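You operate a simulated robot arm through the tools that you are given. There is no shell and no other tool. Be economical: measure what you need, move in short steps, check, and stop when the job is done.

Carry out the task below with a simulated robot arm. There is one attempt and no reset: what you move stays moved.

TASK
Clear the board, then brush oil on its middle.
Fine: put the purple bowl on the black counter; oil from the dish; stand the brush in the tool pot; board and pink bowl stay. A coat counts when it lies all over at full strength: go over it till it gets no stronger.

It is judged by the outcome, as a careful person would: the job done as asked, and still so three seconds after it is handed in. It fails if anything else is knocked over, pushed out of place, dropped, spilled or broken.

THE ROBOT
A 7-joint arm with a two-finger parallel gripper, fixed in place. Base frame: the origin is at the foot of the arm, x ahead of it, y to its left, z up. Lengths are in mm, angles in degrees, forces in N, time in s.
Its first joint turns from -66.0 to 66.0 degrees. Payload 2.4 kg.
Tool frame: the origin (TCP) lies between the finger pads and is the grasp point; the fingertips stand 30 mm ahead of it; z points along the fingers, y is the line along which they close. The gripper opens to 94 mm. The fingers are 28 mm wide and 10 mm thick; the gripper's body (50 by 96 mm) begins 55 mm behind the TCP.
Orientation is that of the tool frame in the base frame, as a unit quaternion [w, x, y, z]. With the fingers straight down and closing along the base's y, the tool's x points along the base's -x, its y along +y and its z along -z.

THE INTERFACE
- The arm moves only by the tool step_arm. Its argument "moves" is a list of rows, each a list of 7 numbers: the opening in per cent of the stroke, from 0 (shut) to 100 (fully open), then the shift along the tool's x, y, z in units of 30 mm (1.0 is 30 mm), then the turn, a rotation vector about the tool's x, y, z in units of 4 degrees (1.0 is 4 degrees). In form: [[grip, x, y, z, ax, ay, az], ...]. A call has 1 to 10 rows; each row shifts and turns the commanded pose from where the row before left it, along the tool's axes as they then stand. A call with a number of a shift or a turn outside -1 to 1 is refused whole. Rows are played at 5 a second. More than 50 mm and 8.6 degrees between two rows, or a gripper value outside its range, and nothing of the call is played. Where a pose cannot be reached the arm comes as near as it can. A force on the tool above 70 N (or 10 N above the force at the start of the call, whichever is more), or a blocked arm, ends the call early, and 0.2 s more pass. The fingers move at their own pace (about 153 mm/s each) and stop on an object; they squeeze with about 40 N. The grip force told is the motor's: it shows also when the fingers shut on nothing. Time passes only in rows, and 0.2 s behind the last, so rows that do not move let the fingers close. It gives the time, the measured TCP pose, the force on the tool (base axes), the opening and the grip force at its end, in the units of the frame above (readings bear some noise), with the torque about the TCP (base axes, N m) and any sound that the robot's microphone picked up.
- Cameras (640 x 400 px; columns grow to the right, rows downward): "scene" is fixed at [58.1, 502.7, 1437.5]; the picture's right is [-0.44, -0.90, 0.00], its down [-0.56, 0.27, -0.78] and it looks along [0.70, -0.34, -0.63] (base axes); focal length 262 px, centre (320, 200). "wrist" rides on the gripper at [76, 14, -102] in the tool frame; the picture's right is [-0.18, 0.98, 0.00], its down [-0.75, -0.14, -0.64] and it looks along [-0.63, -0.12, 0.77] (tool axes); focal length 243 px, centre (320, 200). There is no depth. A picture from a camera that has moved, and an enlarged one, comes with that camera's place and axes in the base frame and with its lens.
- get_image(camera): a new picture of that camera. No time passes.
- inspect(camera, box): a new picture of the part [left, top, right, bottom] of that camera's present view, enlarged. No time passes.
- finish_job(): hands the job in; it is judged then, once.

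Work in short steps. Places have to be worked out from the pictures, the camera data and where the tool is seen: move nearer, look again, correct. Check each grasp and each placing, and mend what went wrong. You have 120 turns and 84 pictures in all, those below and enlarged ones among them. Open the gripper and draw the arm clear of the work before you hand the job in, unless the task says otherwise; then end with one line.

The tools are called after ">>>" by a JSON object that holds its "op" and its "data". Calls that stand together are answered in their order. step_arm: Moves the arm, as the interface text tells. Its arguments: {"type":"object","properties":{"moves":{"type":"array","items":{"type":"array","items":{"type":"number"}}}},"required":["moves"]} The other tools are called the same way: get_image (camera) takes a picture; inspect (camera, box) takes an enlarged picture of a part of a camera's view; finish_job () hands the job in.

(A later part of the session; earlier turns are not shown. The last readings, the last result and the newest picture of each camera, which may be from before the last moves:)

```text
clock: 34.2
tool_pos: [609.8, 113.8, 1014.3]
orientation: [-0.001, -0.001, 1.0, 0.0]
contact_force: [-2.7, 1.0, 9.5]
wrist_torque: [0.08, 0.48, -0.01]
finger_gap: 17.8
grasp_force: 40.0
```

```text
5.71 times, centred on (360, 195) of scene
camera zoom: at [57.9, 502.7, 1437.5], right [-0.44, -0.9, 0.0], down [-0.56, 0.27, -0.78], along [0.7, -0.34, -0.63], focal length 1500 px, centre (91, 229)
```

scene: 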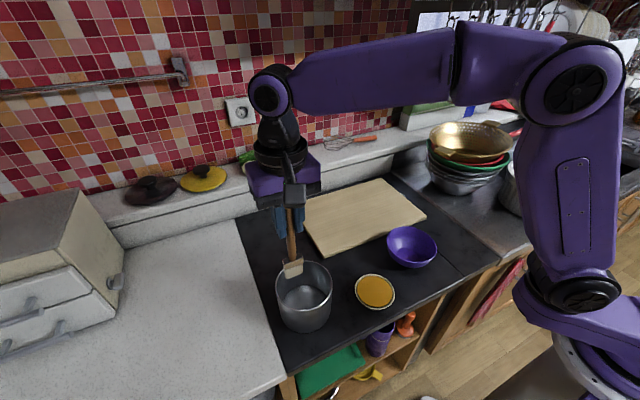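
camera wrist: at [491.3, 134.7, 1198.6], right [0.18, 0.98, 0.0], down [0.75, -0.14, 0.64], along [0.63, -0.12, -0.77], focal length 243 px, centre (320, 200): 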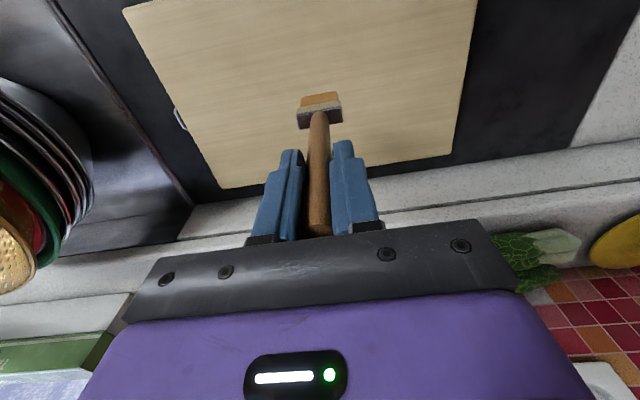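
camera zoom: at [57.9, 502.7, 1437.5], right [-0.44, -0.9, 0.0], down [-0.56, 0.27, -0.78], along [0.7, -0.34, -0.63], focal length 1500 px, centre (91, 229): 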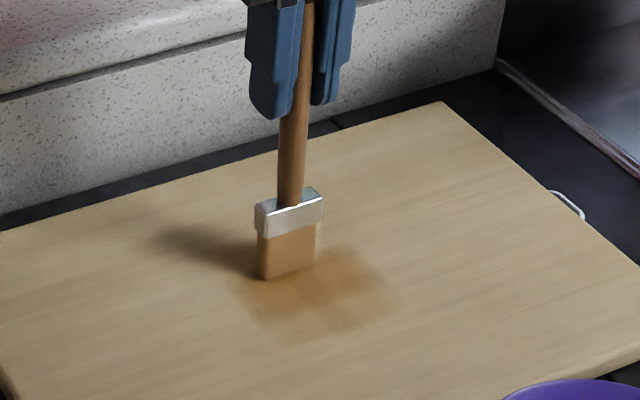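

The coat shows as a patch ~90 mm around (573,110), weak at its edges. Stroke the +y and −y sides as well.

>>> {"op": "step_arm", "data": {"moves": [[0, 0, 0.6, 0, 0, 0, 0], [0, 0.6, 0, 0, 0, 0, 0], [0, 0.6, 0, 0, 0, 0, 0], [0, 0.6, 0, 0, 0, 0, 0], [0, 0.6, 0, 0, 0, 0, 0], [0, 0, -0.6, 0, 0, 0, 0], [0, 0, -0.6, 0, 0, 0, 0], [0, -0.6, 0, 0, 0, 0, 0], [0, -0.6, 0, 0, 0, 0, 0], [0, -0.6, 0, 0, 0, 0, 0]]}}

>>> {"op": "step_arm", "data": {"moves": [[0, -0.3, 0, 0, 0, 0, 0], [0, 0, 0, -0.6, 0, 0, 0], [0, 0, 0, -0.9, 0, 0, 0], [0, 0.9, 0, -0.9, 0, 0, 0], [0, 0.9, 0, -0.2, 0, 0, 0], [0, 0.9, 0, 0, 0, 0, 0], [0, 0.9, 0, 0, 0, 0, 0], [0, 0.9, 0.5, 0, 0, 0, 0]]}}

>>> {"op": "inspect", "data": {"camera": "scene", "box": [320, 160, 400, 230]}}

>>> {"op": "get_image", "data": {"camera": "wrist"}}

```text
clock: 36.4
tool_pos: [590.3, 95.9, 1014.6]
orientation: [0.0, 0.0, 1.0, 0.0]
contact_force: [-2.3, 0.0, 8.4]
wrist_torque: [0.06, 0.44, -0.03]
finger_gap: 17.7
grasp_force: 39.9
```

```text
clock: 38.2
tool_pos: [463.5, 111.6, 1094.4]
orientation: [0.0, 0.0, 1.0, 0.0]
contact_force: [-0.2, 0.0, -0.8]
wrist_torque: [-0.02, -0.02, 0.01]
finger_gap: 17.8
grasp_force: 40.0
```

```text
5.71 times, centred on (360, 195) of scene
camera zoom: at [58.2, 502.7, 1437.5], right [-0.44, -0.9, 0.0], down [-0.56, 0.27, -0.78], along [0.7, -0.34, -0.63], focal length 1500 px, centre (91, 229)
```

zoom: 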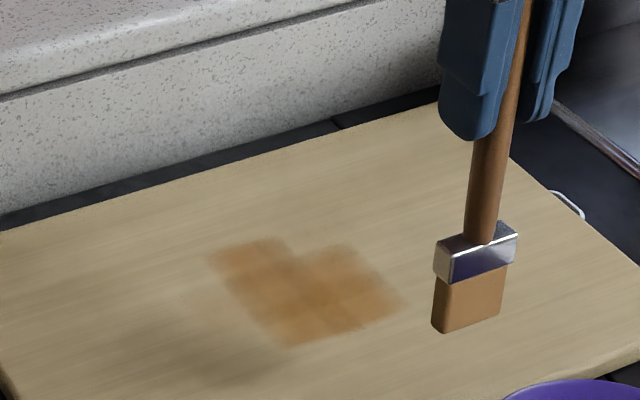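

```text
41 pictures are left
camera wrist: at [387.0, 126.9, 1196.3], right [0.18, 0.98, 0.0], down [0.75, -0.14, 0.64], along [0.63, -0.12, -0.77], focal length 243 px, centre (320, 200)
```

wrist: 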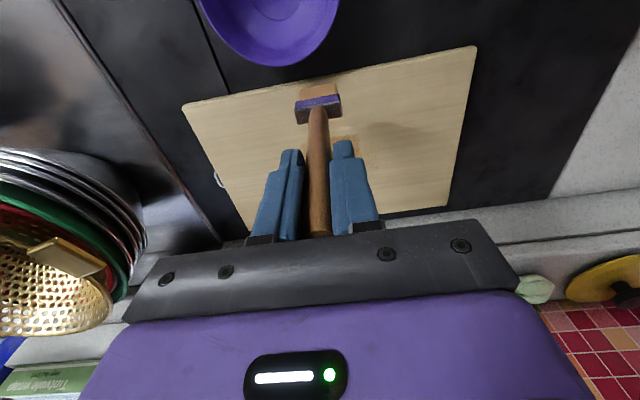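

The patch follows exactly where the brush passed; bristles have paled. I'll re-dip and then cover the middle generously (≈100×150 mm around (580,114)). Go to the dish.

>>> {"op": "step_arm", "data": {"moves": [[0, 0.85, 0.7, 0, 0, 0, 0], [0, 0.85, 0.7, 0, 0, 0, 0], [0, 0.85, 0.7, 0, 0, 0, 0], [0, 0.85, 0.7, 0, 0, 0, 0], [0, 0.85, 0.7, 0, 0, 0, 0], [0, 0.87, 0.72, 0, 0, 0, 0], [0, 0, 0, 0.9, 0, 0, 0], [0, 0, 0, 0.9, 0, 0, 0], [0, 0, 0, 0.3, 0, 0, 0], [0, 0, 0, 0.1, 0, 0, 0]]}}

>>> {"op": "step_arm", "data": {"moves": [[0, 0, 0, 0.1, 0, 0, 0], [0, 0, 0, 0.07, 0, 0, 0], [0, 0, 0, 0, 0, 0, 0], [0, 0, 0, 0, 0, 0, 0]]}}

>>> {"op": "inspect", "data": {"camera": "scene", "box": [330, 230, 420, 320]}}

```text
clock: 40.4
tool_pos: [312.4, 238.4, 1025.7]
orientation: [0.0, 0.0, 1.0, 0.0]
contact_force: [0.5, 0.5, -0.4]
wrist_torque: [0.02, 0.01, -0.02]
finger_gap: 17.7
grasp_force: 40.4
```

```text
clock: 41.4
tool_pos: [311.7, 239.7, 1022.2]
orientation: [0.0, 0.0, 1.0, 0.001]
contact_force: [-0.9, -0.1, -0.5]
wrist_torque: [0.03, -0.02, 0.01]
finger_gap: 17.8
grasp_force: 40.0
```

```text
4.44 times, centred on (375, 275) of scene
camera zoom: at [58.1, 502.7, 1437.5], right [-0.44, -0.9, 0.0], down [-0.56, 0.27, -0.78], along [0.7, -0.34, -0.63], focal length 1166 px, centre (76, -133)
```

zoom: 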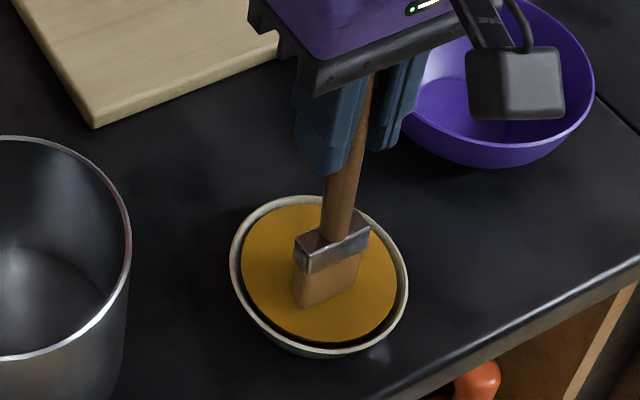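

No contact yet (brush slid up slightly in the grip before). Lower 2–4 mm more.

>>> {"op": "step_arm", "data": {"moves": [[0, 0, 0, 0.08, 0, 0, 0], [0, 0, 0, 0, 0, 0, 0]]}}

>>> {"op": "step_arm", "data": {"moves": [[0, 0, 0, 0.06, 0, 0, 0], [0, 0, 0, 0, 0, 0, 0]]}}

```text
clock: 42.0
tool_pos: [311.1, 240.7, 1020.2]
orientation: [0.001, 0.0, 1.0, 0.001]
contact_force: [-2.4, -2.3, 32.8]
wrist_torque: [-0.32, 0.55, -0.01]
finger_gap: 17.8
grasp_force: 40.0
```

```text
clock: 42.6
tool_pos: [313.5, 238.8, 1018.4]
orientation: [0.003, 0.0, 1.0, 0.002]
contact_force: [2.3, -0.7, 38.6]
wrist_torque: [-0.23, -0.24, 0.02]
finger_gap: 18.1
grasp_force: 39.9
```

Dipped. Lift and move to the board at (530,165), just above contact.

>>> {"op": "step_arm", "data": {"moves": [[0, 0, 0, -0.5, 0, 0, 0], [0, 0, 0, -0.9, 0, 0, 0], [0, 0, 0, -0.9, 0, 0, 0], [0, -0.8, -0.3, 0, 0, 0, 0], [0, -0.9, -0.3, 0, 0, 0, 0], [0, -0.95, -0.3, 0, 0, 0, 0], [0, -0.95, -0.3, 0, 0, 0, 0], [0, -0.95, -0.3, 0, 0, 0, 0], [0, -0.95, -0.3, 0, 0, 0, 0], [0, -0.95, -0.3, 0, 0, 0, 0]]}}

>>> {"op": "step_arm", "data": {"moves": [[0, -0.8, -0.3, 0, 0, 0, 0], [0, 0, 0, 0.8, 0, 0, 0], [0, 0, 0, 0.8, 0, 0, 0], [0, 0, 0, 0.5, 0, 0, 0], [0, 0, 0, 0.1, 0, 0, 0]]}}

>>> {"op": "inspect", "data": {"camera": "scene", "box": [320, 160, 400, 230]}}

```text
clock: 44.8
tool_pos: [505.7, 173.4, 1086.1]
orientation: [0.0, 0.0, 1.0, 0.0]
contact_force: [0.7, 0.2, -0.6]
wrist_torque: [-0.01, 0.02, 0.01]
finger_gap: 17.8
grasp_force: 40.1
```

```text
clock: 46.0
tool_pos: [529.1, 166.2, 1019.1]
orientation: [0.0, 0.0, 1.0, 0.0]
contact_force: [0.1, -0.6, -0.2]
wrist_torque: [-0.04, 0.0, 0.03]
finger_gap: 17.9
grasp_force: 40.3
```

```text
5.71 times, centred on (360, 195) of scene
camera zoom: at [58.1, 502.7, 1437.5], right [-0.44, -0.9, 0.0], down [-0.56, 0.27, -0.78], along [0.7, -0.34, -0.63], focal length 1500 px, centre (91, 229)
```

zoom: 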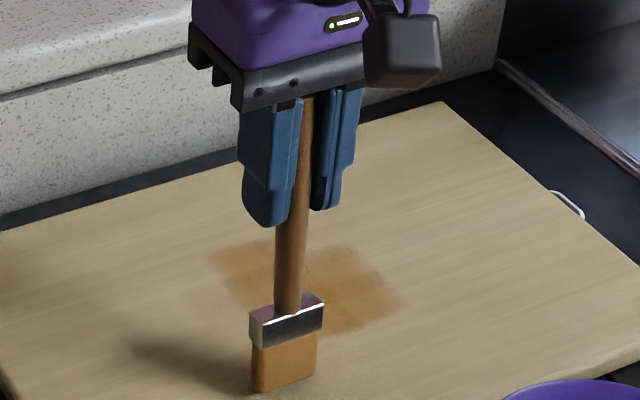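

>>> {"op": "step_arm", "data": {"moves": [[0, 0, 0, 0.1, 0, 0, 0], [0, 0, 0, 0.1, 0, 0, 0]]}}

>>> {"op": "step_arm", "data": {"moves": [[0, 0, 0, 0.05, 0, 0, 0]]}}

```text
clock: 46.6
tool_pos: [529.0, 166.9, 1013.7]
orientation: [0.0, 0.0, 1.0, 0.0]
contact_force: [-0.1, -0.1, -0.2]
wrist_torque: [0.04, -0.02, 0.0]
finger_gap: 17.9
grasp_force: 39.8
```

```text
clock: 47.0
tool_pos: [528.9, 166.5, 1012.3]
orientation: [0.0, 0.0, 1.0, 0.001]
contact_force: [-0.6, -0.4, -0.4]
wrist_torque: [-0.01, 0.01, -0.01]
finger_gap: 17.8
grasp_force: 40.3
```

>>> {"op": "step_arm", "data": {"moves": [[0, 0, 0, 0.06, 0, 0, 0]]}}

>>> {"op": "step_arm", "data": {"moves": [[0, 0, 0, 0.04, 0, 0, 0]]}}

```text
clock: 47.4
tool_pos: [528.4, 166.8, 1012.6]
orientation: [0.0, 0.0, 1.0, 0.0]
contact_force: [-3.4, -1.3, 12.1]
wrist_torque: [-0.1, 0.51, 0.02]
finger_gap: 17.7
grasp_force: 40.2
```

```text
clock: 47.8
tool_pos: [529.7, 166.2, 1012.3]
orientation: [0.001, 0.0, 1.0, 0.001]
contact_force: [-6.1, -2.2, 29.2]
wrist_torque: [-0.3, 0.94, 0.0]
finger_gap: 17.9
grasp_force: 40.2
```

In contact. Raster along x with lanes spaced 28 mm in y, easing the pressure slightly.

>>> {"op": "step_arm", "data": {"moves": [[0, -0.67, 0, -0.03, 0, 0, 0], [0, -0.67, 0, 0, 0, 0, 0], [0, -0.67, 0, 0, 0, 0, 0], [0, -0.67, 0, 0, 0, 0, 0], [0, -0.67, 0, 0, 0, 0, 0], [0, 0, -0.9, 0, 0, 0, 0], [0, 0.83, 0, 0, 0, 0, 0], [0, 0.84, 0, 0, 0, 0, 0], [0, 0.84, 0, 0, 0, 0, 0], [0, 0.84, 0, 0, 0, 0, 0]]}}

>>> {"op": "step_arm", "data": {"moves": [[0, 0, -0.9, 0, 0, 0, 0], [0, -0.83, 0, 0, 0, 0, 0], [0, -0.84, 0, 0, 0, 0, 0], [0, -0.84, 0, 0, 0, 0, 0], [0, -0.84, 0, 0, 0, 0, 0], [0, 0, -0.9, 0, 0, 0, 0], [0, 0.83, 0, 0, 0, 0, 0], [0, 0.84, 0, 0, 0, 0, 0], [0, 0.84, 0, 0, 0, 0, 0], [0, 0.84, 0, 0, 0, 0, 0]]}}

>>> {"op": "inspect", "data": {"camera": "scene", "box": [320, 160, 400, 230]}}

```text
clock: 50.0
tool_pos: [529.2, 139.8, 1012.9]
orientation: [0.0, 0.0, 1.0, 0.0]
contact_force: [-0.1, -0.9, -1.5]
wrist_torque: [-0.01, 0.03, 0.03]
finger_gap: 17.9
grasp_force: 39.6
```

```text
clock: 52.2
tool_pos: [526.7, 85.6, 1011.8]
orientation: [0.0, 0.0, 1.0, 0.0]
contact_force: [0.5, 0.6, -1.0]
wrist_torque: [0.03, -0.04, 0.0]
finger_gap: 17.7
grasp_force: 39.7
```

```text
5.71 times, centred on (360, 195) of scene
camera zoom: at [58.1, 502.7, 1437.5], right [-0.44, -0.9, 0.0], down [-0.56, 0.27, -0.78], along [0.7, -0.34, -0.63], focal length 1500 px, centre (91, 229)
```

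zoom: 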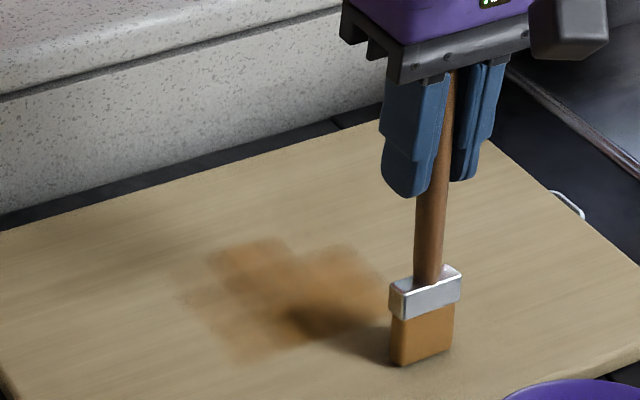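

Contact was lost (zero force). Lower until ~15 N and repeat this lane.

>>> {"op": "step_arm", "data": {"moves": [[0, 0, 0, 0.05, 0, 0, 0]]}}

>>> {"op": "step_arm", "data": {"moves": [[0, -0.3, 0, 0.04, 0, 0, 0]]}}

```text
clock: 52.6
tool_pos: [527.1, 87.1, 1010.1]
orientation: [0.0, 0.0, 1.0, 0.0]
contact_force: [-2.0, -0.4, 4.0]
wrist_torque: [0.01, 0.34, -0.02]
finger_gap: 17.6
grasp_force: 39.7
```

```text
clock: 53.0
tool_pos: [536.4, 86.8, 1010.2]
orientation: [0.0, 0.0, 1.0, 0.0]
contact_force: [-6.6, 1.0, 21.4]
wrist_torque: [0.13, 1.22, -0.03]
finger_gap: 17.9
grasp_force: 39.6
```

>>> {"op": "step_arm", "data": {"moves": [[0, -0.6, 0, 0, 0, 0, 0], [0, -0.6, 0, 0, 0, 0, 0], [0, -0.6, 0, 0, 0, 0, 0], [0, -0.6, 0, 0, 0, 0, 0], [0, -0.6, 0, 0, 0, 0, 0]]}}

>>> {"op": "step_arm", "data": {"moves": [[0, 0, 0.7, 0, 0, 0, 0], [0, 0.6, 0, 0, 0, 0, 0], [0, 0.6, 0, 0, 0, 0, 0], [0, 0.6, 0, 0, 0, 0, 0], [0, 0.6, 0, 0, 0, 0, 0], [0, 0.6, 0, 0, 0, 0, 0]]}}

>>> {"op": "inspect", "data": {"camera": "scene", "box": [320, 160, 400, 230]}}

```text
clock: 54.2
tool_pos: [627.8, 84.1, 1007.6]
orientation: [-0.001, 0.0, 1.0, 0.0]
contact_force: [-2.6, 0.1, 5.6]
wrist_torque: [0.07, 0.42, 0.03]
finger_gap: 17.5
grasp_force: 39.9
```

```text
clock: 55.6
tool_pos: [539.1, 105.7, 1008.4]
orientation: [0.0, 0.0, 1.0, 0.0]
contact_force: [4.2, -0.8, 10.7]
wrist_torque: [-0.03, -0.34, 0.02]
finger_gap: 18.0
grasp_force: 39.8
```

```text
5.71 times, centred on (360, 195) of scene
camera zoom: at [58.1, 502.6, 1437.5], right [-0.44, -0.9, 0.0], down [-0.56, 0.27, -0.78], along [0.7, -0.34, -0.63], focal length 1500 px, centre (91, 229)
```

zoom: 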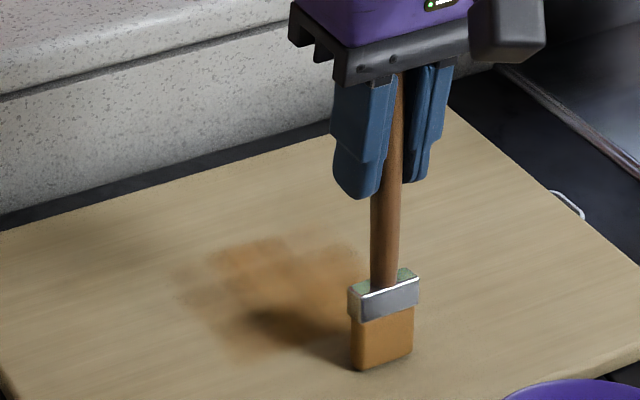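

I'll lift away to dish and look at the patch unobstructed from there.

>>> {"op": "step_arm", "data": {"moves": [[0, 0, 0, -0.8, 0, 0, 0], [0, 0, 0, -0.9, 0, 0, 0], [0, 0.9, 0.5, -0.9, 0, 0, 0], [0, 0.95, 0.58, 0, 0, 0, 0], [0, 0.95, 0.58, 0, 0, 0, 0], [0, 0.95, 0.58, 0, 0, 0, 0], [0, 0.95, 0.58, 0, 0, 0, 0], [0, 0.95, 0.58, 0, 0, 0, 0], [0, 0.95, 0.54, 0, 0, 0, 0], [0, 0.95, 0.5, 0, 0, 0, 0]]}}

>>> {"op": "inspect", "data": {"camera": "scene", "box": [320, 160, 400, 230]}}

>>> {"op": "inspect", "data": {"camera": "scene", "box": [310, 200, 450, 330]}}

```text
clock: 57.8
tool_pos: [311.5, 241.2, 1085.0]
orientation: [0.0, 0.001, 1.0, 0.0]
contact_force: [-0.9, -0.2, -0.4]
wrist_torque: [0.01, -0.03, -0.01]
finger_gap: 17.8
grasp_force: 39.8
```

```text
5.71 times, centred on (360, 195) of scene
camera zoom: at [58.1, 502.7, 1437.5], right [-0.44, -0.9, 0.0], down [-0.56, 0.27, -0.78], along [0.7, -0.34, -0.63], focal length 1500 px, centre (91, 229)
```

zoom: 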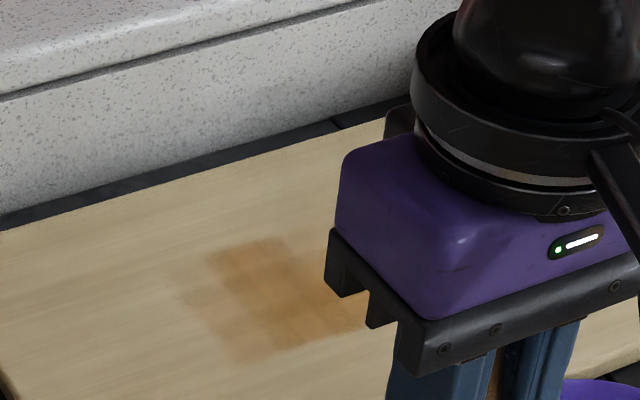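

```text
3.08 times, centred on (380, 265) of scene
camera zoom: at [58.1, 502.7, 1437.5], right [-0.44, -0.9, 0.0], down [-0.56, 0.27, -0.78], along [0.7, -0.34, -0.63], focal length 808 px, centre (135, 0)
```

zoom: 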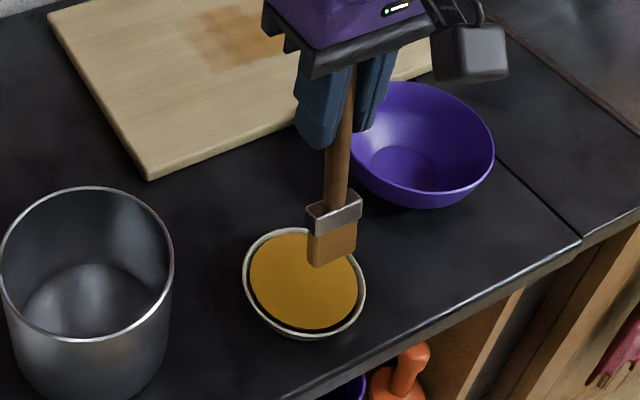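

Patch shows partial strength; edges still faint. Dip again: descend to just above the oil, then gently into contact.

>>> {"op": "step_arm", "data": {"moves": [[0, 0, 0, 0.9, 0, 0, 0], [0, 0, 0, 0.8, 0, 0, 0], [0, 0, 0, 0.45, 0, 0, 0], [0, 0, 0, 0.07, 0, 0, 0]]}}

>>> {"op": "step_arm", "data": {"moves": [[0, 0, 0, 0.07, 0, 0, 0], [0, 0, 0, 0, 0, 0, 0]]}}

>>> {"op": "step_arm", "data": {"moves": [[0, 0, 0, 0.05, 0, 0, 0], [0, 0, 0, 0, 0, 0, 0]]}}

```text
clock: 58.8
tool_pos: [312.9, 240.0, 1018.2]
orientation: [0.0, 0.0, 1.0, 0.0]
contact_force: [-1.1, 0.5, -0.1]
wrist_torque: [-0.01, -0.01, -0.03]
finger_gap: 17.7
grasp_force: 40.1
```

```text
clock: 59.4
tool_pos: [312.2, 240.4, 1016.7]
orientation: [0.0, 0.001, 1.0, 0.001]
contact_force: [-0.7, -0.6, -0.3]
wrist_torque: [0.0, 0.05, -0.01]
finger_gap: 17.8
grasp_force: 39.9
```

```text
clock: 60.0
tool_pos: [310.9, 239.8, 1015.4]
orientation: [0.0, 0.0, 1.0, 0.0]
contact_force: [0.4, -0.8, 0.3]
wrist_torque: [0.01, -0.01, -0.02]
finger_gap: 17.9
grasp_force: 40.0
```

>>> {"op": "step_arm", "data": {"moves": [[0, 0, 0, 0.05, 0, 0, 0], [0, 0, 0, 0, 0, 0, 0]]}}

>>> {"op": "step_arm", "data": {"moves": [[0, 0, 0, 0.04, 0, 0, 0], [0, 0, 0, 0, 0, 0, 0]]}}

```text
clock: 60.6
tool_pos: [310.9, 240.4, 1015.4]
orientation: [0.0, 0.0, 1.0, 0.0]
contact_force: [-0.4, -0.4, 1.8]
wrist_torque: [0.03, 0.08, -0.01]
finger_gap: 17.7
grasp_force: 39.8
```

```text
clock: 61.2
tool_pos: [312.3, 240.4, 1013.9]
orientation: [0.001, 0.0, 1.0, 0.001]
contact_force: [-0.8, -2.1, 24.2]
wrist_torque: [-0.2, 0.68, 0.01]
finger_gap: 17.9
grasp_force: 40.0
```

Loaded. Back to the board, just above contact at (530,168).

>>> {"op": "step_arm", "data": {"moves": [[0, 0, 0, -0.5, 0, 0, 0], [0, 0, 0, -0.9, 0, 0, 0], [0, 0, 0, -0.9, 0, 0, 0], [0, -0.8, -0.3, 0, 0, 0, 0], [0, -0.9, -0.3, 0, 0, 0, 0], [0, -0.95, -0.3, 0, 0, 0, 0], [0, -0.95, -0.3, 0, 0, 0, 0], [0, -0.95, -0.3, 0, 0, 0, 0], [0, -0.95, -0.3, 0, 0, 0, 0], [0, -0.95, -0.3, 0, 0, 0, 0]]}}

>>> {"op": "step_arm", "data": {"moves": [[0, -0.8, -0.3, 0, 0, 0, 0], [0, 0, 0, 0.8, 0, 0, 0], [0, 0, 0, 0.8, 0, 0, 0], [0, 0, 0, 0.6, 0, 0, 0], [0, 0, 0, 0.15, 0, 0, 0]]}}

>>> {"op": "step_arm", "data": {"moves": [[0, 0, 0, 0.05, 0, 0, 0]]}}

```text
clock: 63.4
tool_pos: [505.5, 177.1, 1081.2]
orientation: [0.001, 0.0, 1.0, 0.0]
contact_force: [0.0, 0.6, -0.7]
wrist_torque: [0.0, 0.02, 0.0]
finger_gap: 17.8
grasp_force: 39.9
```

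```text
clock: 64.6
tool_pos: [528.8, 167.4, 1010.0]
orientation: [-0.001, -0.001, 1.0, 0.0]
contact_force: [0.1, 0.6, -0.1]
wrist_torque: [0.02, 0.0, -0.01]
finger_gap: 17.5
grasp_force: 40.0
```

```text
clock: 65.0
tool_pos: [529.3, 169.1, 1009.8]
orientation: [0.0, 0.0, 1.0, 0.0]
contact_force: [0.0, -0.3, -0.5]
wrist_torque: [-0.02, -0.01, -0.03]
finger_gap: 17.7
grasp_force: 40.8
```

>>> {"op": "step_arm", "data": {"moves": [[0, 0, 0, 0.05, 0, 0, 0]]}}

>>> {"op": "step_arm", "data": {"moves": [[0, 0, 0, 0.04, 0, 0, 0]]}}

```text
clock: 65.4
tool_pos: [528.9, 168.0, 1008.2]
orientation: [0.001, 0.0, 1.0, 0.0]
contact_force: [-1.0, 0.3, 5.9]
wrist_torque: [0.04, 0.29, -0.03]
finger_gap: 18.1
grasp_force: 40.4
```

```text
clock: 65.8
tool_pos: [528.3, 168.8, 1009.0]
orientation: [0.0, 0.0, 1.0, 0.001]
contact_force: [-2.8, 1.3, 13.3]
wrist_torque: [0.08, 0.52, 0.01]
finger_gap: 18.0
grasp_force: 39.7
```

Contact 13 N. Raster again, checking force each lane.

>>> {"op": "step_arm", "data": {"moves": [[0, -0.67, 0, 0.02, 0, 0, 0], [0, -0.67, 0, 0, 0, 0, 0], [0, -0.67, 0, 0, 0, 0, 0], [0, -0.67, 0, 0, 0, 0, 0], [0, -0.67, 0, 0, 0, 0, 0]]}}

>>> {"op": "step_arm", "data": {"moves": [[0, 0, -0.9, 0.02, 0, 0, 0], [0, 0.67, 0, 0, 0, 0, 0], [0, 0.67, 0, 0, 0, 0, 0], [0, 0.67, 0, 0, 0, 0, 0], [0, 0.67, 0, 0, 0, 0, 0], [0, 0.67, 0, 0, 0, 0, 0]]}}

>>> {"op": "step_arm", "data": {"moves": [[0, 0, -0.9, 0.02, 0, 0, 0], [0, -0.67, 0, 0, 0, 0, 0], [0, -0.67, 0, 0, 0, 0, 0], [0, -0.67, 0, 0, 0, 0, 0], [0, -0.67, 0, 0, 0, 0, 0], [0, -0.67, 0, 0, 0, 0, 0]]}}

>>> {"op": "inspect", "data": {"camera": "scene", "box": [320, 160, 400, 230]}}

```text
clock: 67.0
tool_pos: [628.4, 168.2, 1005.7]
orientation: [0.001, 0.0, 1.0, 0.0]
contact_force: [-5.2, 1.2, 15.1]
wrist_torque: [0.1, 1.01, 0.01]
finger_gap: 17.8
grasp_force: 39.8
```

```text
clock: 68.4
tool_pos: [530.0, 141.3, 1005.3]
orientation: [0.0, 0.0, 1.0, 0.0]
contact_force: [4.1, -0.6, 14.3]
wrist_torque: [-0.02, -0.21, 0.01]
finger_gap: 17.7
grasp_force: 40.2
```

```text
clock: 69.8
tool_pos: [628.7, 114.6, 1006.1]
orientation: [0.001, 0.001, 1.0, 0.0]
contact_force: [-0.3, -0.1, -0.6]
wrist_torque: [0.01, 0.02, 0.0]
finger_gap: 18.0
grasp_force: 40.0
```

```text
5.71 times, centred on (360, 195) of scene
camera zoom: at [58.1, 502.7, 1437.5], right [-0.44, -0.9, 0.0], down [-0.56, 0.27, -0.78], along [0.7, -0.34, -0.63], focal length 1500 px, centre (91, 229)
```

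zoom: 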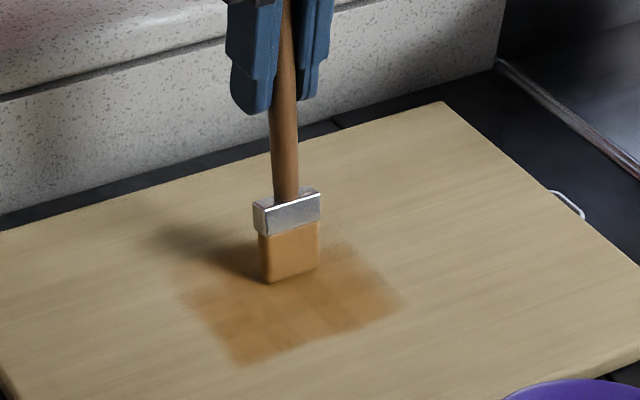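

The coat clips at a fixed rectangle: near edge x≈545, +y edge ≈178; by symmetry it should be about x 545–617, y 50–178. Regain contact and do the −y lanes.

>>> {"op": "step_arm", "data": {"moves": [[0, 0.2, 0, 0.07, 0, 0, 0]]}}

>>> {"op": "step_arm", "data": {"moves": [[0, 0, -0.4, 0.04, 0, 0, 0]]}}

```text
clock: 70.2
tool_pos: [623.8, 114.6, 1004.7]
orientation: [0.003, 0.0, 1.0, 0.0]
contact_force: [3.0, -0.2, 9.6]
wrist_torque: [-0.1, -0.17, 0.04]
finger_gap: 18.2
grasp_force: 39.8
```

```text
clock: 70.6
tool_pos: [623.1, 107.3, 1004.5]
orientation: [0.002, -0.001, 1.0, 0.002]
contact_force: [0.6, 10.7, 29.1]
wrist_torque: [1.19, 0.81, -0.32]
finger_gap: 18.1
grasp_force: 39.9
```

>>> {"op": "step_arm", "data": {"moves": [[0, 0.6, 0, 0, 0, 0, 0], [0, 0.6, 0, 0, 0, 0, 0], [0, 0.6, 0, 0, 0, 0, 0], [0, 0.6, 0, 0, 0, 0, 0], [0, 0.4, 0, 0, 0, 0, 0]]}}

>>> {"op": "step_arm", "data": {"moves": [[0, 0, -0.7, 0.02, 0, 0, 0], [0, -0.6, 0, 0, 0, 0, 0], [0, -0.6, 0, 0, 0, 0, 0], [0, -0.6, 0, 0, 0, 0, 0], [0, -0.6, 0, 0, 0, 0, 0], [0, -0.4, 0, 0, 0, 0, 0]]}}

>>> {"op": "step_arm", "data": {"moves": [[0, 0, -0.8, 0.02, 0, 0, 0], [0, 0.6, 0, 0, 0, 0, 0], [0, 0.6, 0, 0, 0, 0, 0], [0, 0.6, 0, 0, 0, 0, 0], [0, 0.6, 0, 0, 0, 0, 0], [0, 0.4, 0, 0, 0, 0, 0]]}}

>>> {"op": "inspect", "data": {"camera": "scene", "box": [320, 160, 400, 230]}}

```text
clock: 71.8
tool_pos: [541.9, 102.3, 1004.9]
orientation: [0.003, 0.0, 1.0, 0.001]
contact_force: [9.3, 0.6, 23.0]
wrist_torque: [-0.03, -0.66, -0.02]
finger_gap: 17.7
grasp_force: 40.2
```

```text
clock: 73.2
tool_pos: [622.8, 82.3, 1003.3]
orientation: [0.0, 0.001, 1.0, -0.001]
contact_force: [-2.0, 0.8, 6.1]
wrist_torque: [0.16, 0.5, 0.02]
finger_gap: 18.2
grasp_force: 39.8
```

```text
clock: 74.6
tool_pos: [538.7, 56.5, 1002.0]
orientation: [0.002, -0.001, 1.0, 0.0]
contact_force: [4.8, -0.5, 15.1]
wrist_torque: [0.03, -0.24, -0.01]
finger_gap: 18.3
grasp_force: 40.0
```

```text
5.71 times, centred on (360, 195) of scene
camera zoom: at [58.0, 502.6, 1437.5], right [-0.44, -0.9, 0.0], down [-0.56, 0.27, -0.78], along [0.7, -0.34, -0.63], focal length 1500 px, centre (91, 229)
```

zoom: 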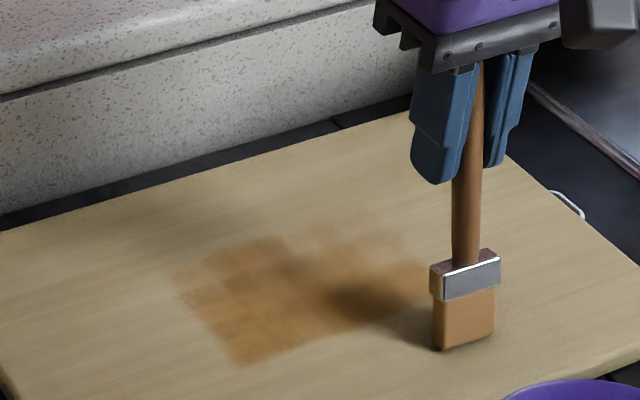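

The rectangle extends in −y too. One more pass there, then look before re-dipping.

>>> {"op": "step_arm", "data": {"moves": [[0, -0.6, 0, -0.01, 0, 0, 0], [0, -0.6, 0, 0, 0, 0, 0], [0, -0.6, 0, 0, 0, 0, 0], [0, -0.6, 0, 0, 0, 0, 0], [0, -0.4, 0, 0, 0, 0, 0], [0, 0, 0.4, 0, 0, 0, 0]]}}

>>> {"op": "step_arm", "data": {"moves": [[0, 0, 0, -0.8, 0, 0, 0], [0, 0.5, 0.5, -0.9, 0, 0, 0], [0, 0.9, 0.6, -0.9, 0, 0, 0], [0, 0.95, 0.6, 0, 0, 0, 0], [0, 0.95, 0.6, 0, 0, 0, 0], [0, 0.95, 0.6, 0, 0, 0, 0], [0, 0.95, 0.6, 0, 0, 0, 0], [0, 0.95, 0.6, 0, 0, 0, 0], [0, 0.95, 0.6, 0, 0, 0, 0], [0, 0.95, 0.6, 0, 0, 0, 0]]}}

>>> {"op": "get_image", "data": {"camera": "wrist"}}

>>> {"op": "inspect", "data": {"camera": "scene", "box": [320, 160, 400, 230]}}

```text
clock: 76.0
tool_pos: [624.4, 67.3, 1002.1]
orientation: [0.003, 0.001, 1.0, -0.001]
contact_force: [1.8, -3.9, 11.4]
wrist_torque: [-0.41, 0.1, 0.1]
finger_gap: 18.3
grasp_force: 40.2
```

```text
clock: 78.2
tool_pos: [381.9, 229.5, 1078.7]
orientation: [0.0, 0.001, 1.0, -0.001]
contact_force: [-0.6, -0.3, -0.4]
wrist_torque: [0.02, 0.0, 0.0]
finger_gap: 18.3
grasp_force: 39.8
```

```text
32 pictures are left
camera wrist: at [305.3, 244.2, 1181.1], right [0.19, 0.98, 0.0], down [0.75, -0.14, 0.64], along [0.63, -0.12, -0.77], focal length 243 px, centre (320, 200)
```

wrist: 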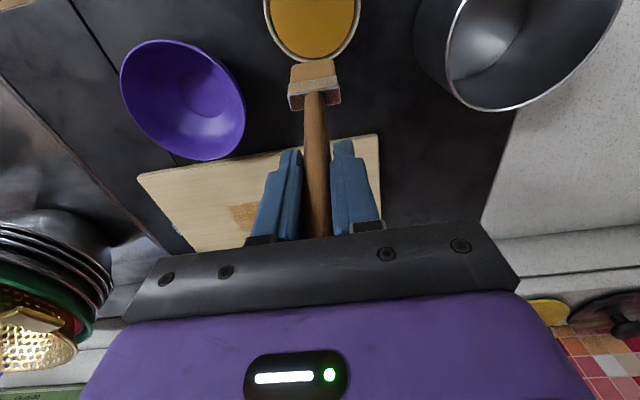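

```text
5.71 times, centred on (360, 195) of scene
camera zoom: at [58.2, 502.7, 1437.5], right [-0.44, -0.9, 0.0], down [-0.56, 0.27, -0.78], along [0.7, -0.34, -0.63], focal length 1500 px, centre (91, 229)
```

zoom: 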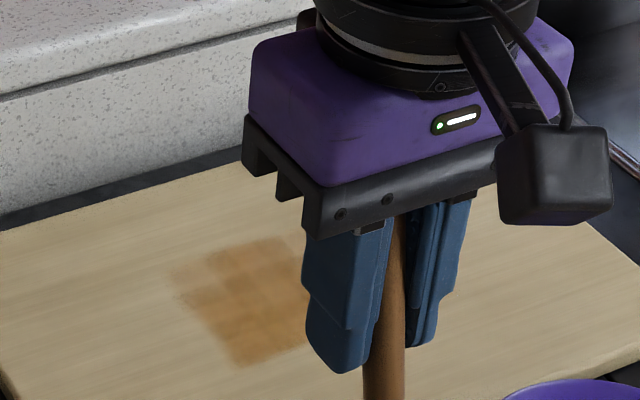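

Go dip again.

>>> {"op": "step_arm", "data": {"moves": [[0, 0.8, 0.1, 0, 0, 0, 0], [0, 0.8, 0.1, 0, 0, 0, 0], [0, 0.8, 0.1, 0, 0, 0, 0], [0, 0, 0, 0.8, 0, 0, 0], [0, 0, 0, 0.8, 0, 0, 0], [0, 0, 0, 0.5, 0, 0, 0], [0, 0, 0, 0.13, 0, 0, 0]]}}

>>> {"op": "step_arm", "data": {"moves": [[0, 0, 0, 0.06, 0, 0, 0], [0, 0, 0, 0, 0, 0, 0]]}}

>>> {"op": "step_arm", "data": {"moves": [[0, 0, 0, 0.05, 0, 0, 0], [0, 0, 0, 0, 0, 0, 0]]}}

```text
clock: 79.8
tool_pos: [309.6, 237.1, 1011.4]
orientation: [0.0, 0.0, 1.0, 0.0]
contact_force: [-0.1, 0.3, 0.1]
wrist_torque: [-0.02, -0.03, -0.02]
finger_gap: 18.1
grasp_force: 39.5
```

```text
clock: 80.4
tool_pos: [309.4, 236.7, 1011.4]
orientation: [0.0, 0.001, 1.0, 0.0]
contact_force: [-0.1, 0.2, -0.1]
wrist_torque: [0.01, 0.0, 0.0]
finger_gap: 18.0
grasp_force: 40.0
```

```text
clock: 81.0
tool_pos: [310.6, 235.7, 1008.4]
orientation: [0.0, 0.001, 1.0, 0.001]
contact_force: [0.4, -0.3, -0.4]
wrist_torque: [0.0, -0.01, -0.01]
finger_gap: 18.2
grasp_force: 39.5
```

>>> {"op": "step_arm", "data": {"moves": [[0, 0, 0, 0.05, 0, 0, 0], [0, 0, 0, 0, 0, 0, 0]]}}

>>> {"op": "step_arm", "data": {"moves": [[0, 0, 0, 0.03, 0, 0, 0], [0, 0, 0, 0, 0, 0, 0]]}}

```text
clock: 81.6
tool_pos: [310.0, 237.3, 1008.3]
orientation: [0.0, 0.0, 1.0, 0.0]
contact_force: [0.4, 0.2, -0.2]
wrist_torque: [-0.01, -0.05, -0.02]
finger_gap: 18.2
grasp_force: 40.0
```

```text
clock: 82.2
tool_pos: [308.6, 237.0, 1007.9]
orientation: [-0.001, 0.0, 1.0, 0.0]
contact_force: [-0.9, -2.1, 11.3]
wrist_torque: [-0.22, 0.3, 0.1]
finger_gap: 18.0
grasp_force: 40.0
```

Light contact (11 N). Return to the board, starting the −y side at (545,57).

>>> {"op": "step_arm", "data": {"moves": [[0, 0, 0, -0.5, 0, 0, 0], [0, 0, 0, -0.9, 0, 0, 0], [0, 0, 0, -0.9, 0, 0, 0], [0, -0.8, -0.6, 0, 0, 0, 0], [0, -0.9, -0.7, 0, 0, 0, 0], [0, -0.95, -0.7, 0, 0, 0, 0], [0, -0.95, -0.7, 0, 0, 0, 0], [0, -0.95, -0.7, 0, 0, 0, 0], [0, -0.95, -0.7, 0, 0, 0, 0], [0, -0.95, -0.7, 0, 0, 0, 0]]}}

>>> {"op": "step_arm", "data": {"moves": [[0, -0.8, -0.6, 0, 0, 0, 0], [0, -0.6, -0.6, 0, 0, 0, 0], [0, 0, 0, 0.8, 0, 0, 0], [0, 0, 0, 0.8, 0, 0, 0], [0, 0, 0, 0.6, 0, 0, 0], [0, 0, 0, 0.18, 0, 0, 0], [0, 0, 0, 0.05, 0, 0, 0]]}}

>>> {"op": "step_arm", "data": {"moves": [[0, 0, 0, 0.03, 0, 0, 0]]}}

```text
clock: 84.4
tool_pos: [503.8, 91.9, 1075.8]
orientation: [0.0, 0.0, 1.0, 0.0]
contact_force: [0.3, -0.6, -1.0]
wrist_torque: [0.06, 0.02, -0.03]
finger_gap: 18.2
grasp_force: 39.8
```

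```text
clock: 86.0
tool_pos: [547.0, 56.7, 1002.5]
orientation: [0.0, -0.001, 1.0, 0.0]
contact_force: [0.1, 0.7, 0.0]
wrist_torque: [0.02, -0.01, 0.02]
finger_gap: 18.1
grasp_force: 40.1
```

```text
clock: 86.4
tool_pos: [546.3, 55.6, 1003.1]
orientation: [0.001, 0.0, 1.0, 0.0]
contact_force: [-0.2, -0.2, 2.1]
wrist_torque: [0.06, 0.12, 0.0]
finger_gap: 18.5
grasp_force: 39.9
```

Touching. Add ~1 mm of press and go over the lanes from −y to +y.

>>> {"op": "step_arm", "data": {"moves": [[0, -0.6, 0, 0.04, 0, 0, 0], [0, -0.6, 0, 0, 0, 0, 0], [0, -0.6, 0, 0, 0, 0, 0], [0, -0.6, 0, 0, 0, 0, 0], [0, 0.6, 0, 0, 0, 0, 0], [0, 0.6, 0, 0, 0, 0, 0], [0, 0.6, 0, 0, 0, 0, 0], [0, 0.6, 0, 0, 0, 0, 0]]}}

>>> {"op": "step_arm", "data": {"moves": [[0, 0, 0.8, 0.03, 0, 0, 0], [0, -0.6, 0, 0, 0, 0, 0], [0, -0.6, 0, 0, 0, 0, 0], [0, -0.6, 0, 0, 0, 0, 0], [0, -0.6, 0, 0, 0, 0, 0], [0, 0.6, 0, 0, 0, 0, 0], [0, 0.6, 0, 0, 0, 0, 0], [0, 0.6, 0, 0, 0, 0, 0], [0, 0.6, 0, 0, 0, 0, 0]]}}

>>> {"op": "inspect", "data": {"camera": "scene", "box": [320, 160, 400, 230]}}

```text
clock: 88.2
tool_pos: [546.2, 55.5, 1001.9]
orientation: [-0.001, 0.0, 1.0, -0.001]
contact_force: [2.9, -1.1, 5.8]
wrist_torque: [0.05, -0.16, 0.03]
finger_gap: 18.1
grasp_force: 39.8
```

```text
clock: 90.2
tool_pos: [547.8, 81.1, 1001.5]
orientation: [0.002, 0.0, 1.0, 0.0]
contact_force: [6.8, -1.2, 17.2]
wrist_torque: [0.07, -0.45, 0.01]
finger_gap: 18.0
grasp_force: 39.7
```

```text
5.71 times, centred on (360, 195) of scene
camera zoom: at [58.0, 502.6, 1437.5], right [-0.44, -0.9, 0.0], down [-0.56, 0.27, -0.78], along [0.7, -0.34, -0.63], focal length 1500 px, centre (91, 229)
```

zoom: 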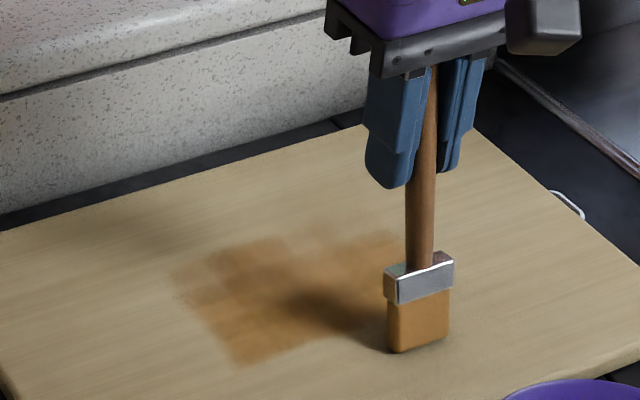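

Contact is steady. Continue lanes y≈107, 134, 160.

>>> {"op": "step_arm", "data": {"moves": [[0, 0, 0.85, 0, 0, 0, 0], [0, -0.65, 0, 0, 0, 0, 0], [0, -0.65, 0, 0, 0, 0, 0], [0, -0.65, 0, 0, 0, 0, 0], [0, -0.65, 0, 0, 0, 0, 0], [0, 0.65, 0, 0, 0, 0, 0], [0, 0.65, 0, 0, 0, 0, 0], [0, 0.65, 0, 0, 0, 0, 0], [0, 0.65, 0, 0, 0, 0, 0]]}}

>>> {"op": "step_arm", "data": {"moves": [[0, 0, 0.85, 0.02, 0, 0, 0], [0, -0.65, 0, 0, 0, 0, 0], [0, -0.65, 0, 0, 0, 0, 0], [0, -0.65, 0, 0, 0, 0, 0], [0, -0.65, 0, 0, 0, 0, 0], [0, 0.65, 0, 0, 0, 0, 0], [0, 0.65, 0, 0, 0, 0, 0], [0, 0.65, 0, 0, 0, 0, 0], [0, 0.65, 0, 0, 0, 0, 0]]}}

>>> {"op": "step_arm", "data": {"moves": [[0, 0, 0.85, 0.02, 0, 0, 0], [0, -0.65, 0, 0, 0, 0, 0], [0, -0.65, 0, 0, 0, 0, 0], [0, -0.65, 0, 0, 0, 0, 0], [0, -0.65, 0, 0, 0, 0, 0], [0, 0.65, 0, 0, 0, 0, 0], [0, 0.65, 0, 0, 0, 0, 0], [0, 0.65, 0, 0, 0, 0, 0], [0, 0.65, 0, 0, 0, 0, 0]]}}

>>> {"op": "inspect", "data": {"camera": "scene", "box": [320, 160, 400, 230]}}

```text
clock: 92.2
tool_pos: [544.4, 107.6, 1000.4]
orientation: [0.002, -0.001, 1.0, 0.0]
contact_force: [5.0, -0.4, 15.7]
wrist_torque: [-0.14, -0.21, 0.0]
finger_gap: 18.3
grasp_force: 40.2
```

```text
clock: 94.2
tool_pos: [546.2, 130.9, 1000.7]
orientation: [0.001, 0.0, 1.0, 0.0]
contact_force: [2.2, 0.2, 6.2]
wrist_torque: [-0.14, -0.15, 0.04]
finger_gap: 18.7
grasp_force: 40.2
```

```text
clock: 96.2
tool_pos: [546.3, 157.4, 999.7]
orientation: [0.002, -0.001, 1.0, 0.0]
contact_force: [7.0, -0.9, 20.9]
wrist_torque: [-0.23, -0.29, 0.02]
finger_gap: 18.4
grasp_force: 40.0
```

```text
5.71 times, centred on (360, 195) of scene
camera zoom: at [58.0, 502.6, 1437.5], right [-0.44, -0.9, 0.0], down [-0.56, 0.27, -0.78], along [0.7, -0.34, -0.63], focal length 1500 px, centre (91, 229)
```

zoom: 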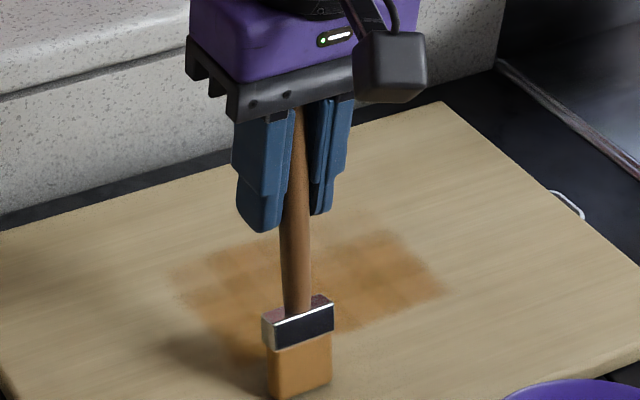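

Lift away and look at the patch from the side with both cameras.

>>> {"op": "step_arm", "data": {"moves": [[0, 0, 0, -0.8, 0, 0, 0], [0, 0.3, 0.3, -0.9, 0, 0, 0], [0, 0.7, 0.7, -0.9, 0, 0, 0], [0, 0.9, 0.8, -0.9, 0, 0, 0], [0, 0.9, 0.8, -0.9, 0, 0, 0], [0, 0.9, 0.8, -0.5, 0, 0, 0]]}}

>>> {"op": "inspect", "data": {"camera": "wrist", "box": [120, 40, 320, 200]}}

>>> {"op": "inspect", "data": {"camera": "scene", "box": [320, 160, 400, 230]}}

```text
clock: 97.6
tool_pos: [434.3, 257.1, 1146.9]
orientation: [0.0, 0.0, 1.0, 0.0]
contact_force: [-0.5, 0.3, -0.4]
wrist_torque: [0.03, -0.03, 0.02]
finger_gap: 18.3
grasp_force: 40.3
```

```text
2.50 times, centred on (220, 120) of wrist
camera zoom: at [358.6, 272.4, 1248.7], right [0.18, 0.98, 0.0], down [0.75, -0.14, 0.64], along [0.63, -0.12, -0.77], focal length 606 px, centre (570, 400)
```

zoom: 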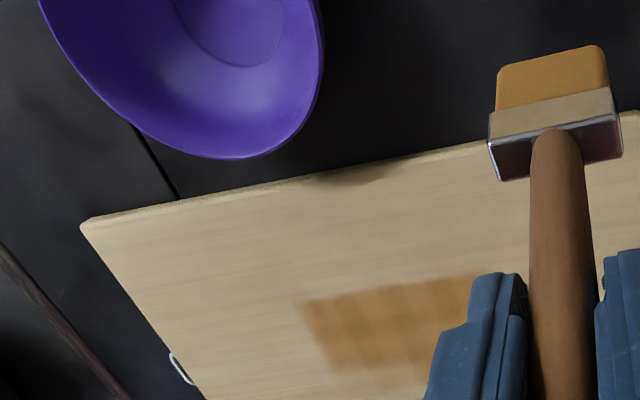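

```text
5.71 times, centred on (360, 195) of scene
camera zoom: at [58.2, 502.7, 1437.5], right [-0.44, -0.9, 0.0], down [-0.56, 0.27, -0.78], along [0.7, -0.34, -0.63], focal length 1500 px, centre (91, 229)
```

zoom: 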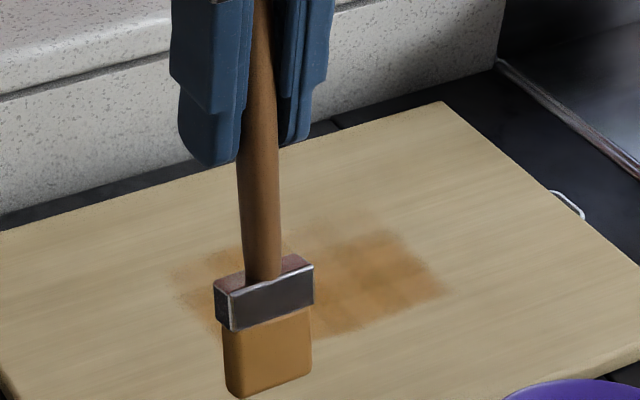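

The −y edge is sharp at y≈46, so the target is about x 545–620, y 46–178; the far (x≈610) band is weaker. I'll go back and stroke along y, starting at the far band.

>>> {"op": "step_arm", "data": {"moves": [[0, -0.87, -0.45, 0, 0, 0, 0], [0, -0.87, -0.46, 0, 0, 0, 0], [0, -0.87, -0.46, 0.3, 0, 0, 0], [0, -0.87, -0.46, 0.5, 0, 0, 0], [0, -0.87, -0.46, 0.5, 0, 0, 0], [0, -0.87, -0.46, 0.5, 0, 0, 0], [0, -0.83, -0.46, 0.5, 0, 0, 0], [0, 0, 0, 0.9, 0, 0, 0], [0, 0, 0, 0.9, 0, 0, 0], [0, 0, 0, 0.6, 0, 0, 0]]}}

>>> {"op": "step_arm", "data": {"moves": [[0, 0, 0, 0.09, 0, 0, 0], [0, 0, 0, 0.04, 0, 0, 0]]}}

>>> {"op": "step_arm", "data": {"moves": [[0, 0, 0, 0.04, 0, 0, 0]]}}

```text
clock: 99.8
tool_pos: [616.3, 162.3, 1006.3]
orientation: [0.0, 0.0, 1.0, 0.0]
contact_force: [-0.3, -0.2, 0.5]
wrist_torque: [0.03, 0.04, 0.0]
finger_gap: 18.4
grasp_force: 39.7
```

```text
clock: 100.4
tool_pos: [616.4, 162.4, 1001.5]
orientation: [0.0, 0.0, 1.0, -0.001]
contact_force: [-0.4, -0.2, -0.3]
wrist_torque: [-0.02, -0.01, -0.01]
finger_gap: 18.4
grasp_force: 39.9
```

```text
clock: 100.8
tool_pos: [615.4, 162.7, 1000.7]
orientation: [0.0, 0.0, 1.0, 0.0]
contact_force: [0.2, -0.6, -0.7]
wrist_torque: [-0.03, 0.01, 0.01]
finger_gap: 18.3
grasp_force: 39.5
```

>>> {"op": "step_arm", "data": {"moves": [[0, 0, 0, 0.05, 0, 0, 0]]}}

>>> {"op": "step_arm", "data": {"moves": [[0, 0, 0, 0.03, 0, 0, 0]]}}

```text
clock: 101.2
tool_pos: [616.0, 162.7, 1000.5]
orientation: [0.001, -0.001, 1.0, 0.001]
contact_force: [-2.9, -1.2, 12.1]
wrist_torque: [-0.25, 0.7, 0.04]
finger_gap: 18.1
grasp_force: 40.7
```

```text
clock: 101.6
tool_pos: [616.3, 162.7, 999.8]
orientation: [0.002, 0.001, 1.0, -0.001]
contact_force: [-5.8, -2.7, 26.9]
wrist_torque: [-0.45, 1.34, 0.07]
finger_gap: 18.3
grasp_force: 39.6
```

In contact. Stroke along y, stepping 15 mm in x each lane.

>>> {"op": "step_arm", "data": {"moves": [[0, 0, -0.7, -0.02, 0, 0, 0], [0, 0, -0.7, 0, 0, 0, 0], [0, 0, -0.7, 0, 0, 0, 0], [0, 0, -0.7, 0, 0, 0, 0], [0, 0, -0.7, 0, 0, 0, 0], [0, 0.5, 0, 0, 0, 0, 0], [0, 0, 0.85, 0, 0, 0, 0], [0, 0, 0.85, 0, 0, 0, 0], [0, 0, 0.9, 0, 0, 0, 0], [0, 0, 0.9, 0, 0, 0, 0]]}}

>>> {"op": "step_arm", "data": {"moves": [[0, 0.5, 0, 0.01, 0, 0, 0], [0, 0, -0.85, 0, 0, 0, 0], [0, 0, -0.85, 0, 0, 0, 0], [0, 0, -0.9, 0, 0, 0, 0], [0, 0, -0.9, 0, 0, 0, 0], [0, 0.5, 0, 0, 0, 0, 0], [0, 0, 0.85, 0, 0, 0, 0], [0, 0, 0.85, 0, 0, 0, 0], [0, 0, 0.9, 0, 0, 0, 0], [0, 0, 0.9, 0, 0, 0, 0]]}}

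>>> {"op": "step_arm", "data": {"moves": [[0, 0.5, 0, 0.01, 0, 0, 0], [0, 0, -0.85, 0, 0, 0, 0], [0, 0, -0.85, 0, 0, 0, 0], [0, 0, -0.9, 0, 0, 0, 0], [0, 0, -0.9, 0, 0, 0, 0]]}}

>>> {"op": "inspect", "data": {"camera": "scene", "box": [320, 160, 400, 230]}}

```text
clock: 103.8
tool_pos: [600.2, 161.1, 999.8]
orientation: [0.001, -0.001, 1.0, 0.0]
contact_force: [0.3, -9.0, 29.6]
wrist_torque: [-1.13, 0.67, 0.27]
finger_gap: 18.3
grasp_force: 39.5
```

```text
clock: 106.0
tool_pos: [570.6, 163.3, 998.1]
orientation: [0.001, 0.0, 1.0, 0.0]
contact_force: [0.7, -9.1, 28.1]
wrist_torque: [-1.08, 0.57, 0.21]
finger_gap: 18.6
grasp_force: 39.9
```

```text
clock: 107.2
tool_pos: [556.9, 57.9, 999.5]
orientation: [0.004, 0.0, 1.0, 0.001]
contact_force: [-0.4, 12.3, 40.3]
wrist_torque: [1.06, 0.84, -0.27]
finger_gap: 17.8
grasp_force: 40.3
```

```text
5.71 times, centred on (360, 195) of scene
camera zoom: at [57.4, 503.0, 1437.4], right [-0.44, -0.9, 0.0], down [-0.56, 0.27, -0.78], along [0.7, -0.34, -0.63], focal length 1500 px, centre (91, 229)
```

zoom: 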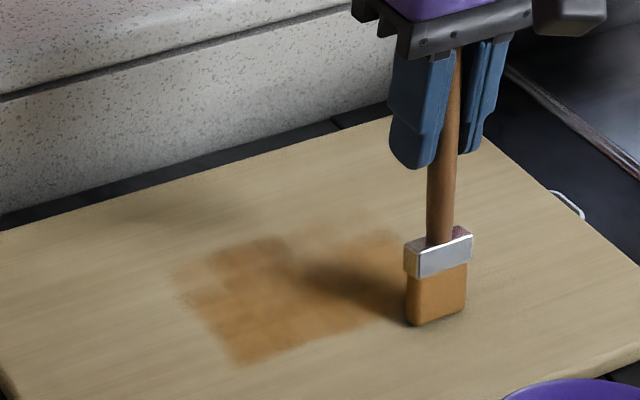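

Pressure is at 40 N here; ease by ~1 mm and run the lanes back towards the far side.

>>> {"op": "step_arm", "data": {"moves": [[0, 0.2, 0, -0.04, 0, 0, 0], [0, 0, 0.85, 0, 0, 0, 0], [0, 0, 0.85, 0, 0, 0, 0], [0, 0, 0.9, 0, 0, 0, 0], [0, 0, 0.9, 0, 0, 0, 0], [0, -0.6, 0, 0, 0, 0, 0], [0, 0, -0.85, 0, 0, 0, 0], [0, 0, -0.85, 0, 0, 0, 0], [0, 0, -0.9, 0, 0, 0, 0], [0, 0, -0.9, 0, 0, 0, 0]]}}

>>> {"op": "step_arm", "data": {"moves": [[0, -0.6, 0, 0, 0, 0, 0], [0, 0, 0.85, 0, 0, 0, 0], [0, 0, 0.85, 0, 0, 0, 0], [0, 0, 0.9, 0, 0, 0, 0], [0, 0, 0.9, 0, 0, 0, 0], [0, -0.6, 0, 0, 0, 0, 0], [0, 0, -0.85, 0, 0, 0, 0], [0, 0, -0.85, 0, 0, 0, 0], [0, 0, -0.9, 0, 0, 0, 0], [0, 0, -0.9, 0, 0, 0, 0]]}}

>>> {"op": "step_arm", "data": {"moves": [[0, -0.5, 0, 0, 0, 0, 0], [0, 0, 0.85, 0, 0, 0, 0], [0, 0, 0.85, 0, 0, 0, 0], [0, 0, 0.9, 0, 0, 0, 0], [0, 0, 0.9, 0, 0, 0, 0]]}}

>>> {"op": "inspect", "data": {"camera": "scene", "box": [320, 160, 400, 230]}}

```text
clock: 109.4
tool_pos: [566.4, 57.4, 998.9]
orientation: [-0.001, 0.0, 1.0, 0.0]
contact_force: [-0.3, -0.1, 2.0]
wrist_torque: [-0.06, 0.1, -0.01]
finger_gap: 18.1
grasp_force: 39.7
```

```text
clock: 111.6
tool_pos: [602.9, 56.1, 998.0]
orientation: [0.0, 0.0, 1.0, 0.0]
contact_force: [-0.1, 0.4, 2.7]
wrist_torque: [-0.03, 0.09, -0.02]
finger_gap: 18.1
grasp_force: 40.0
```

```text
clock: 112.8
tool_pos: [617.3, 161.7, 999.8]
orientation: [0.001, 0.0, 1.0, 0.0]
contact_force: [0.0, -4.0, 11.8]
wrist_torque: [-0.47, 0.24, 0.09]
finger_gap: 18.3
grasp_force: 40.0
```

```text
5.71 times, centred on (360, 195) of scene
camera zoom: at [57.9, 502.5, 1437.6], right [-0.44, -0.9, 0.0], down [-0.56, 0.27, -0.78], along [0.7, -0.34, -0.63], focal length 1500 px, centre (91, 229)
```

zoom: 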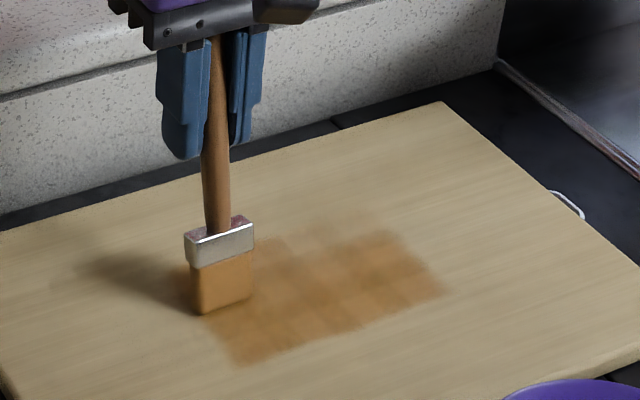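

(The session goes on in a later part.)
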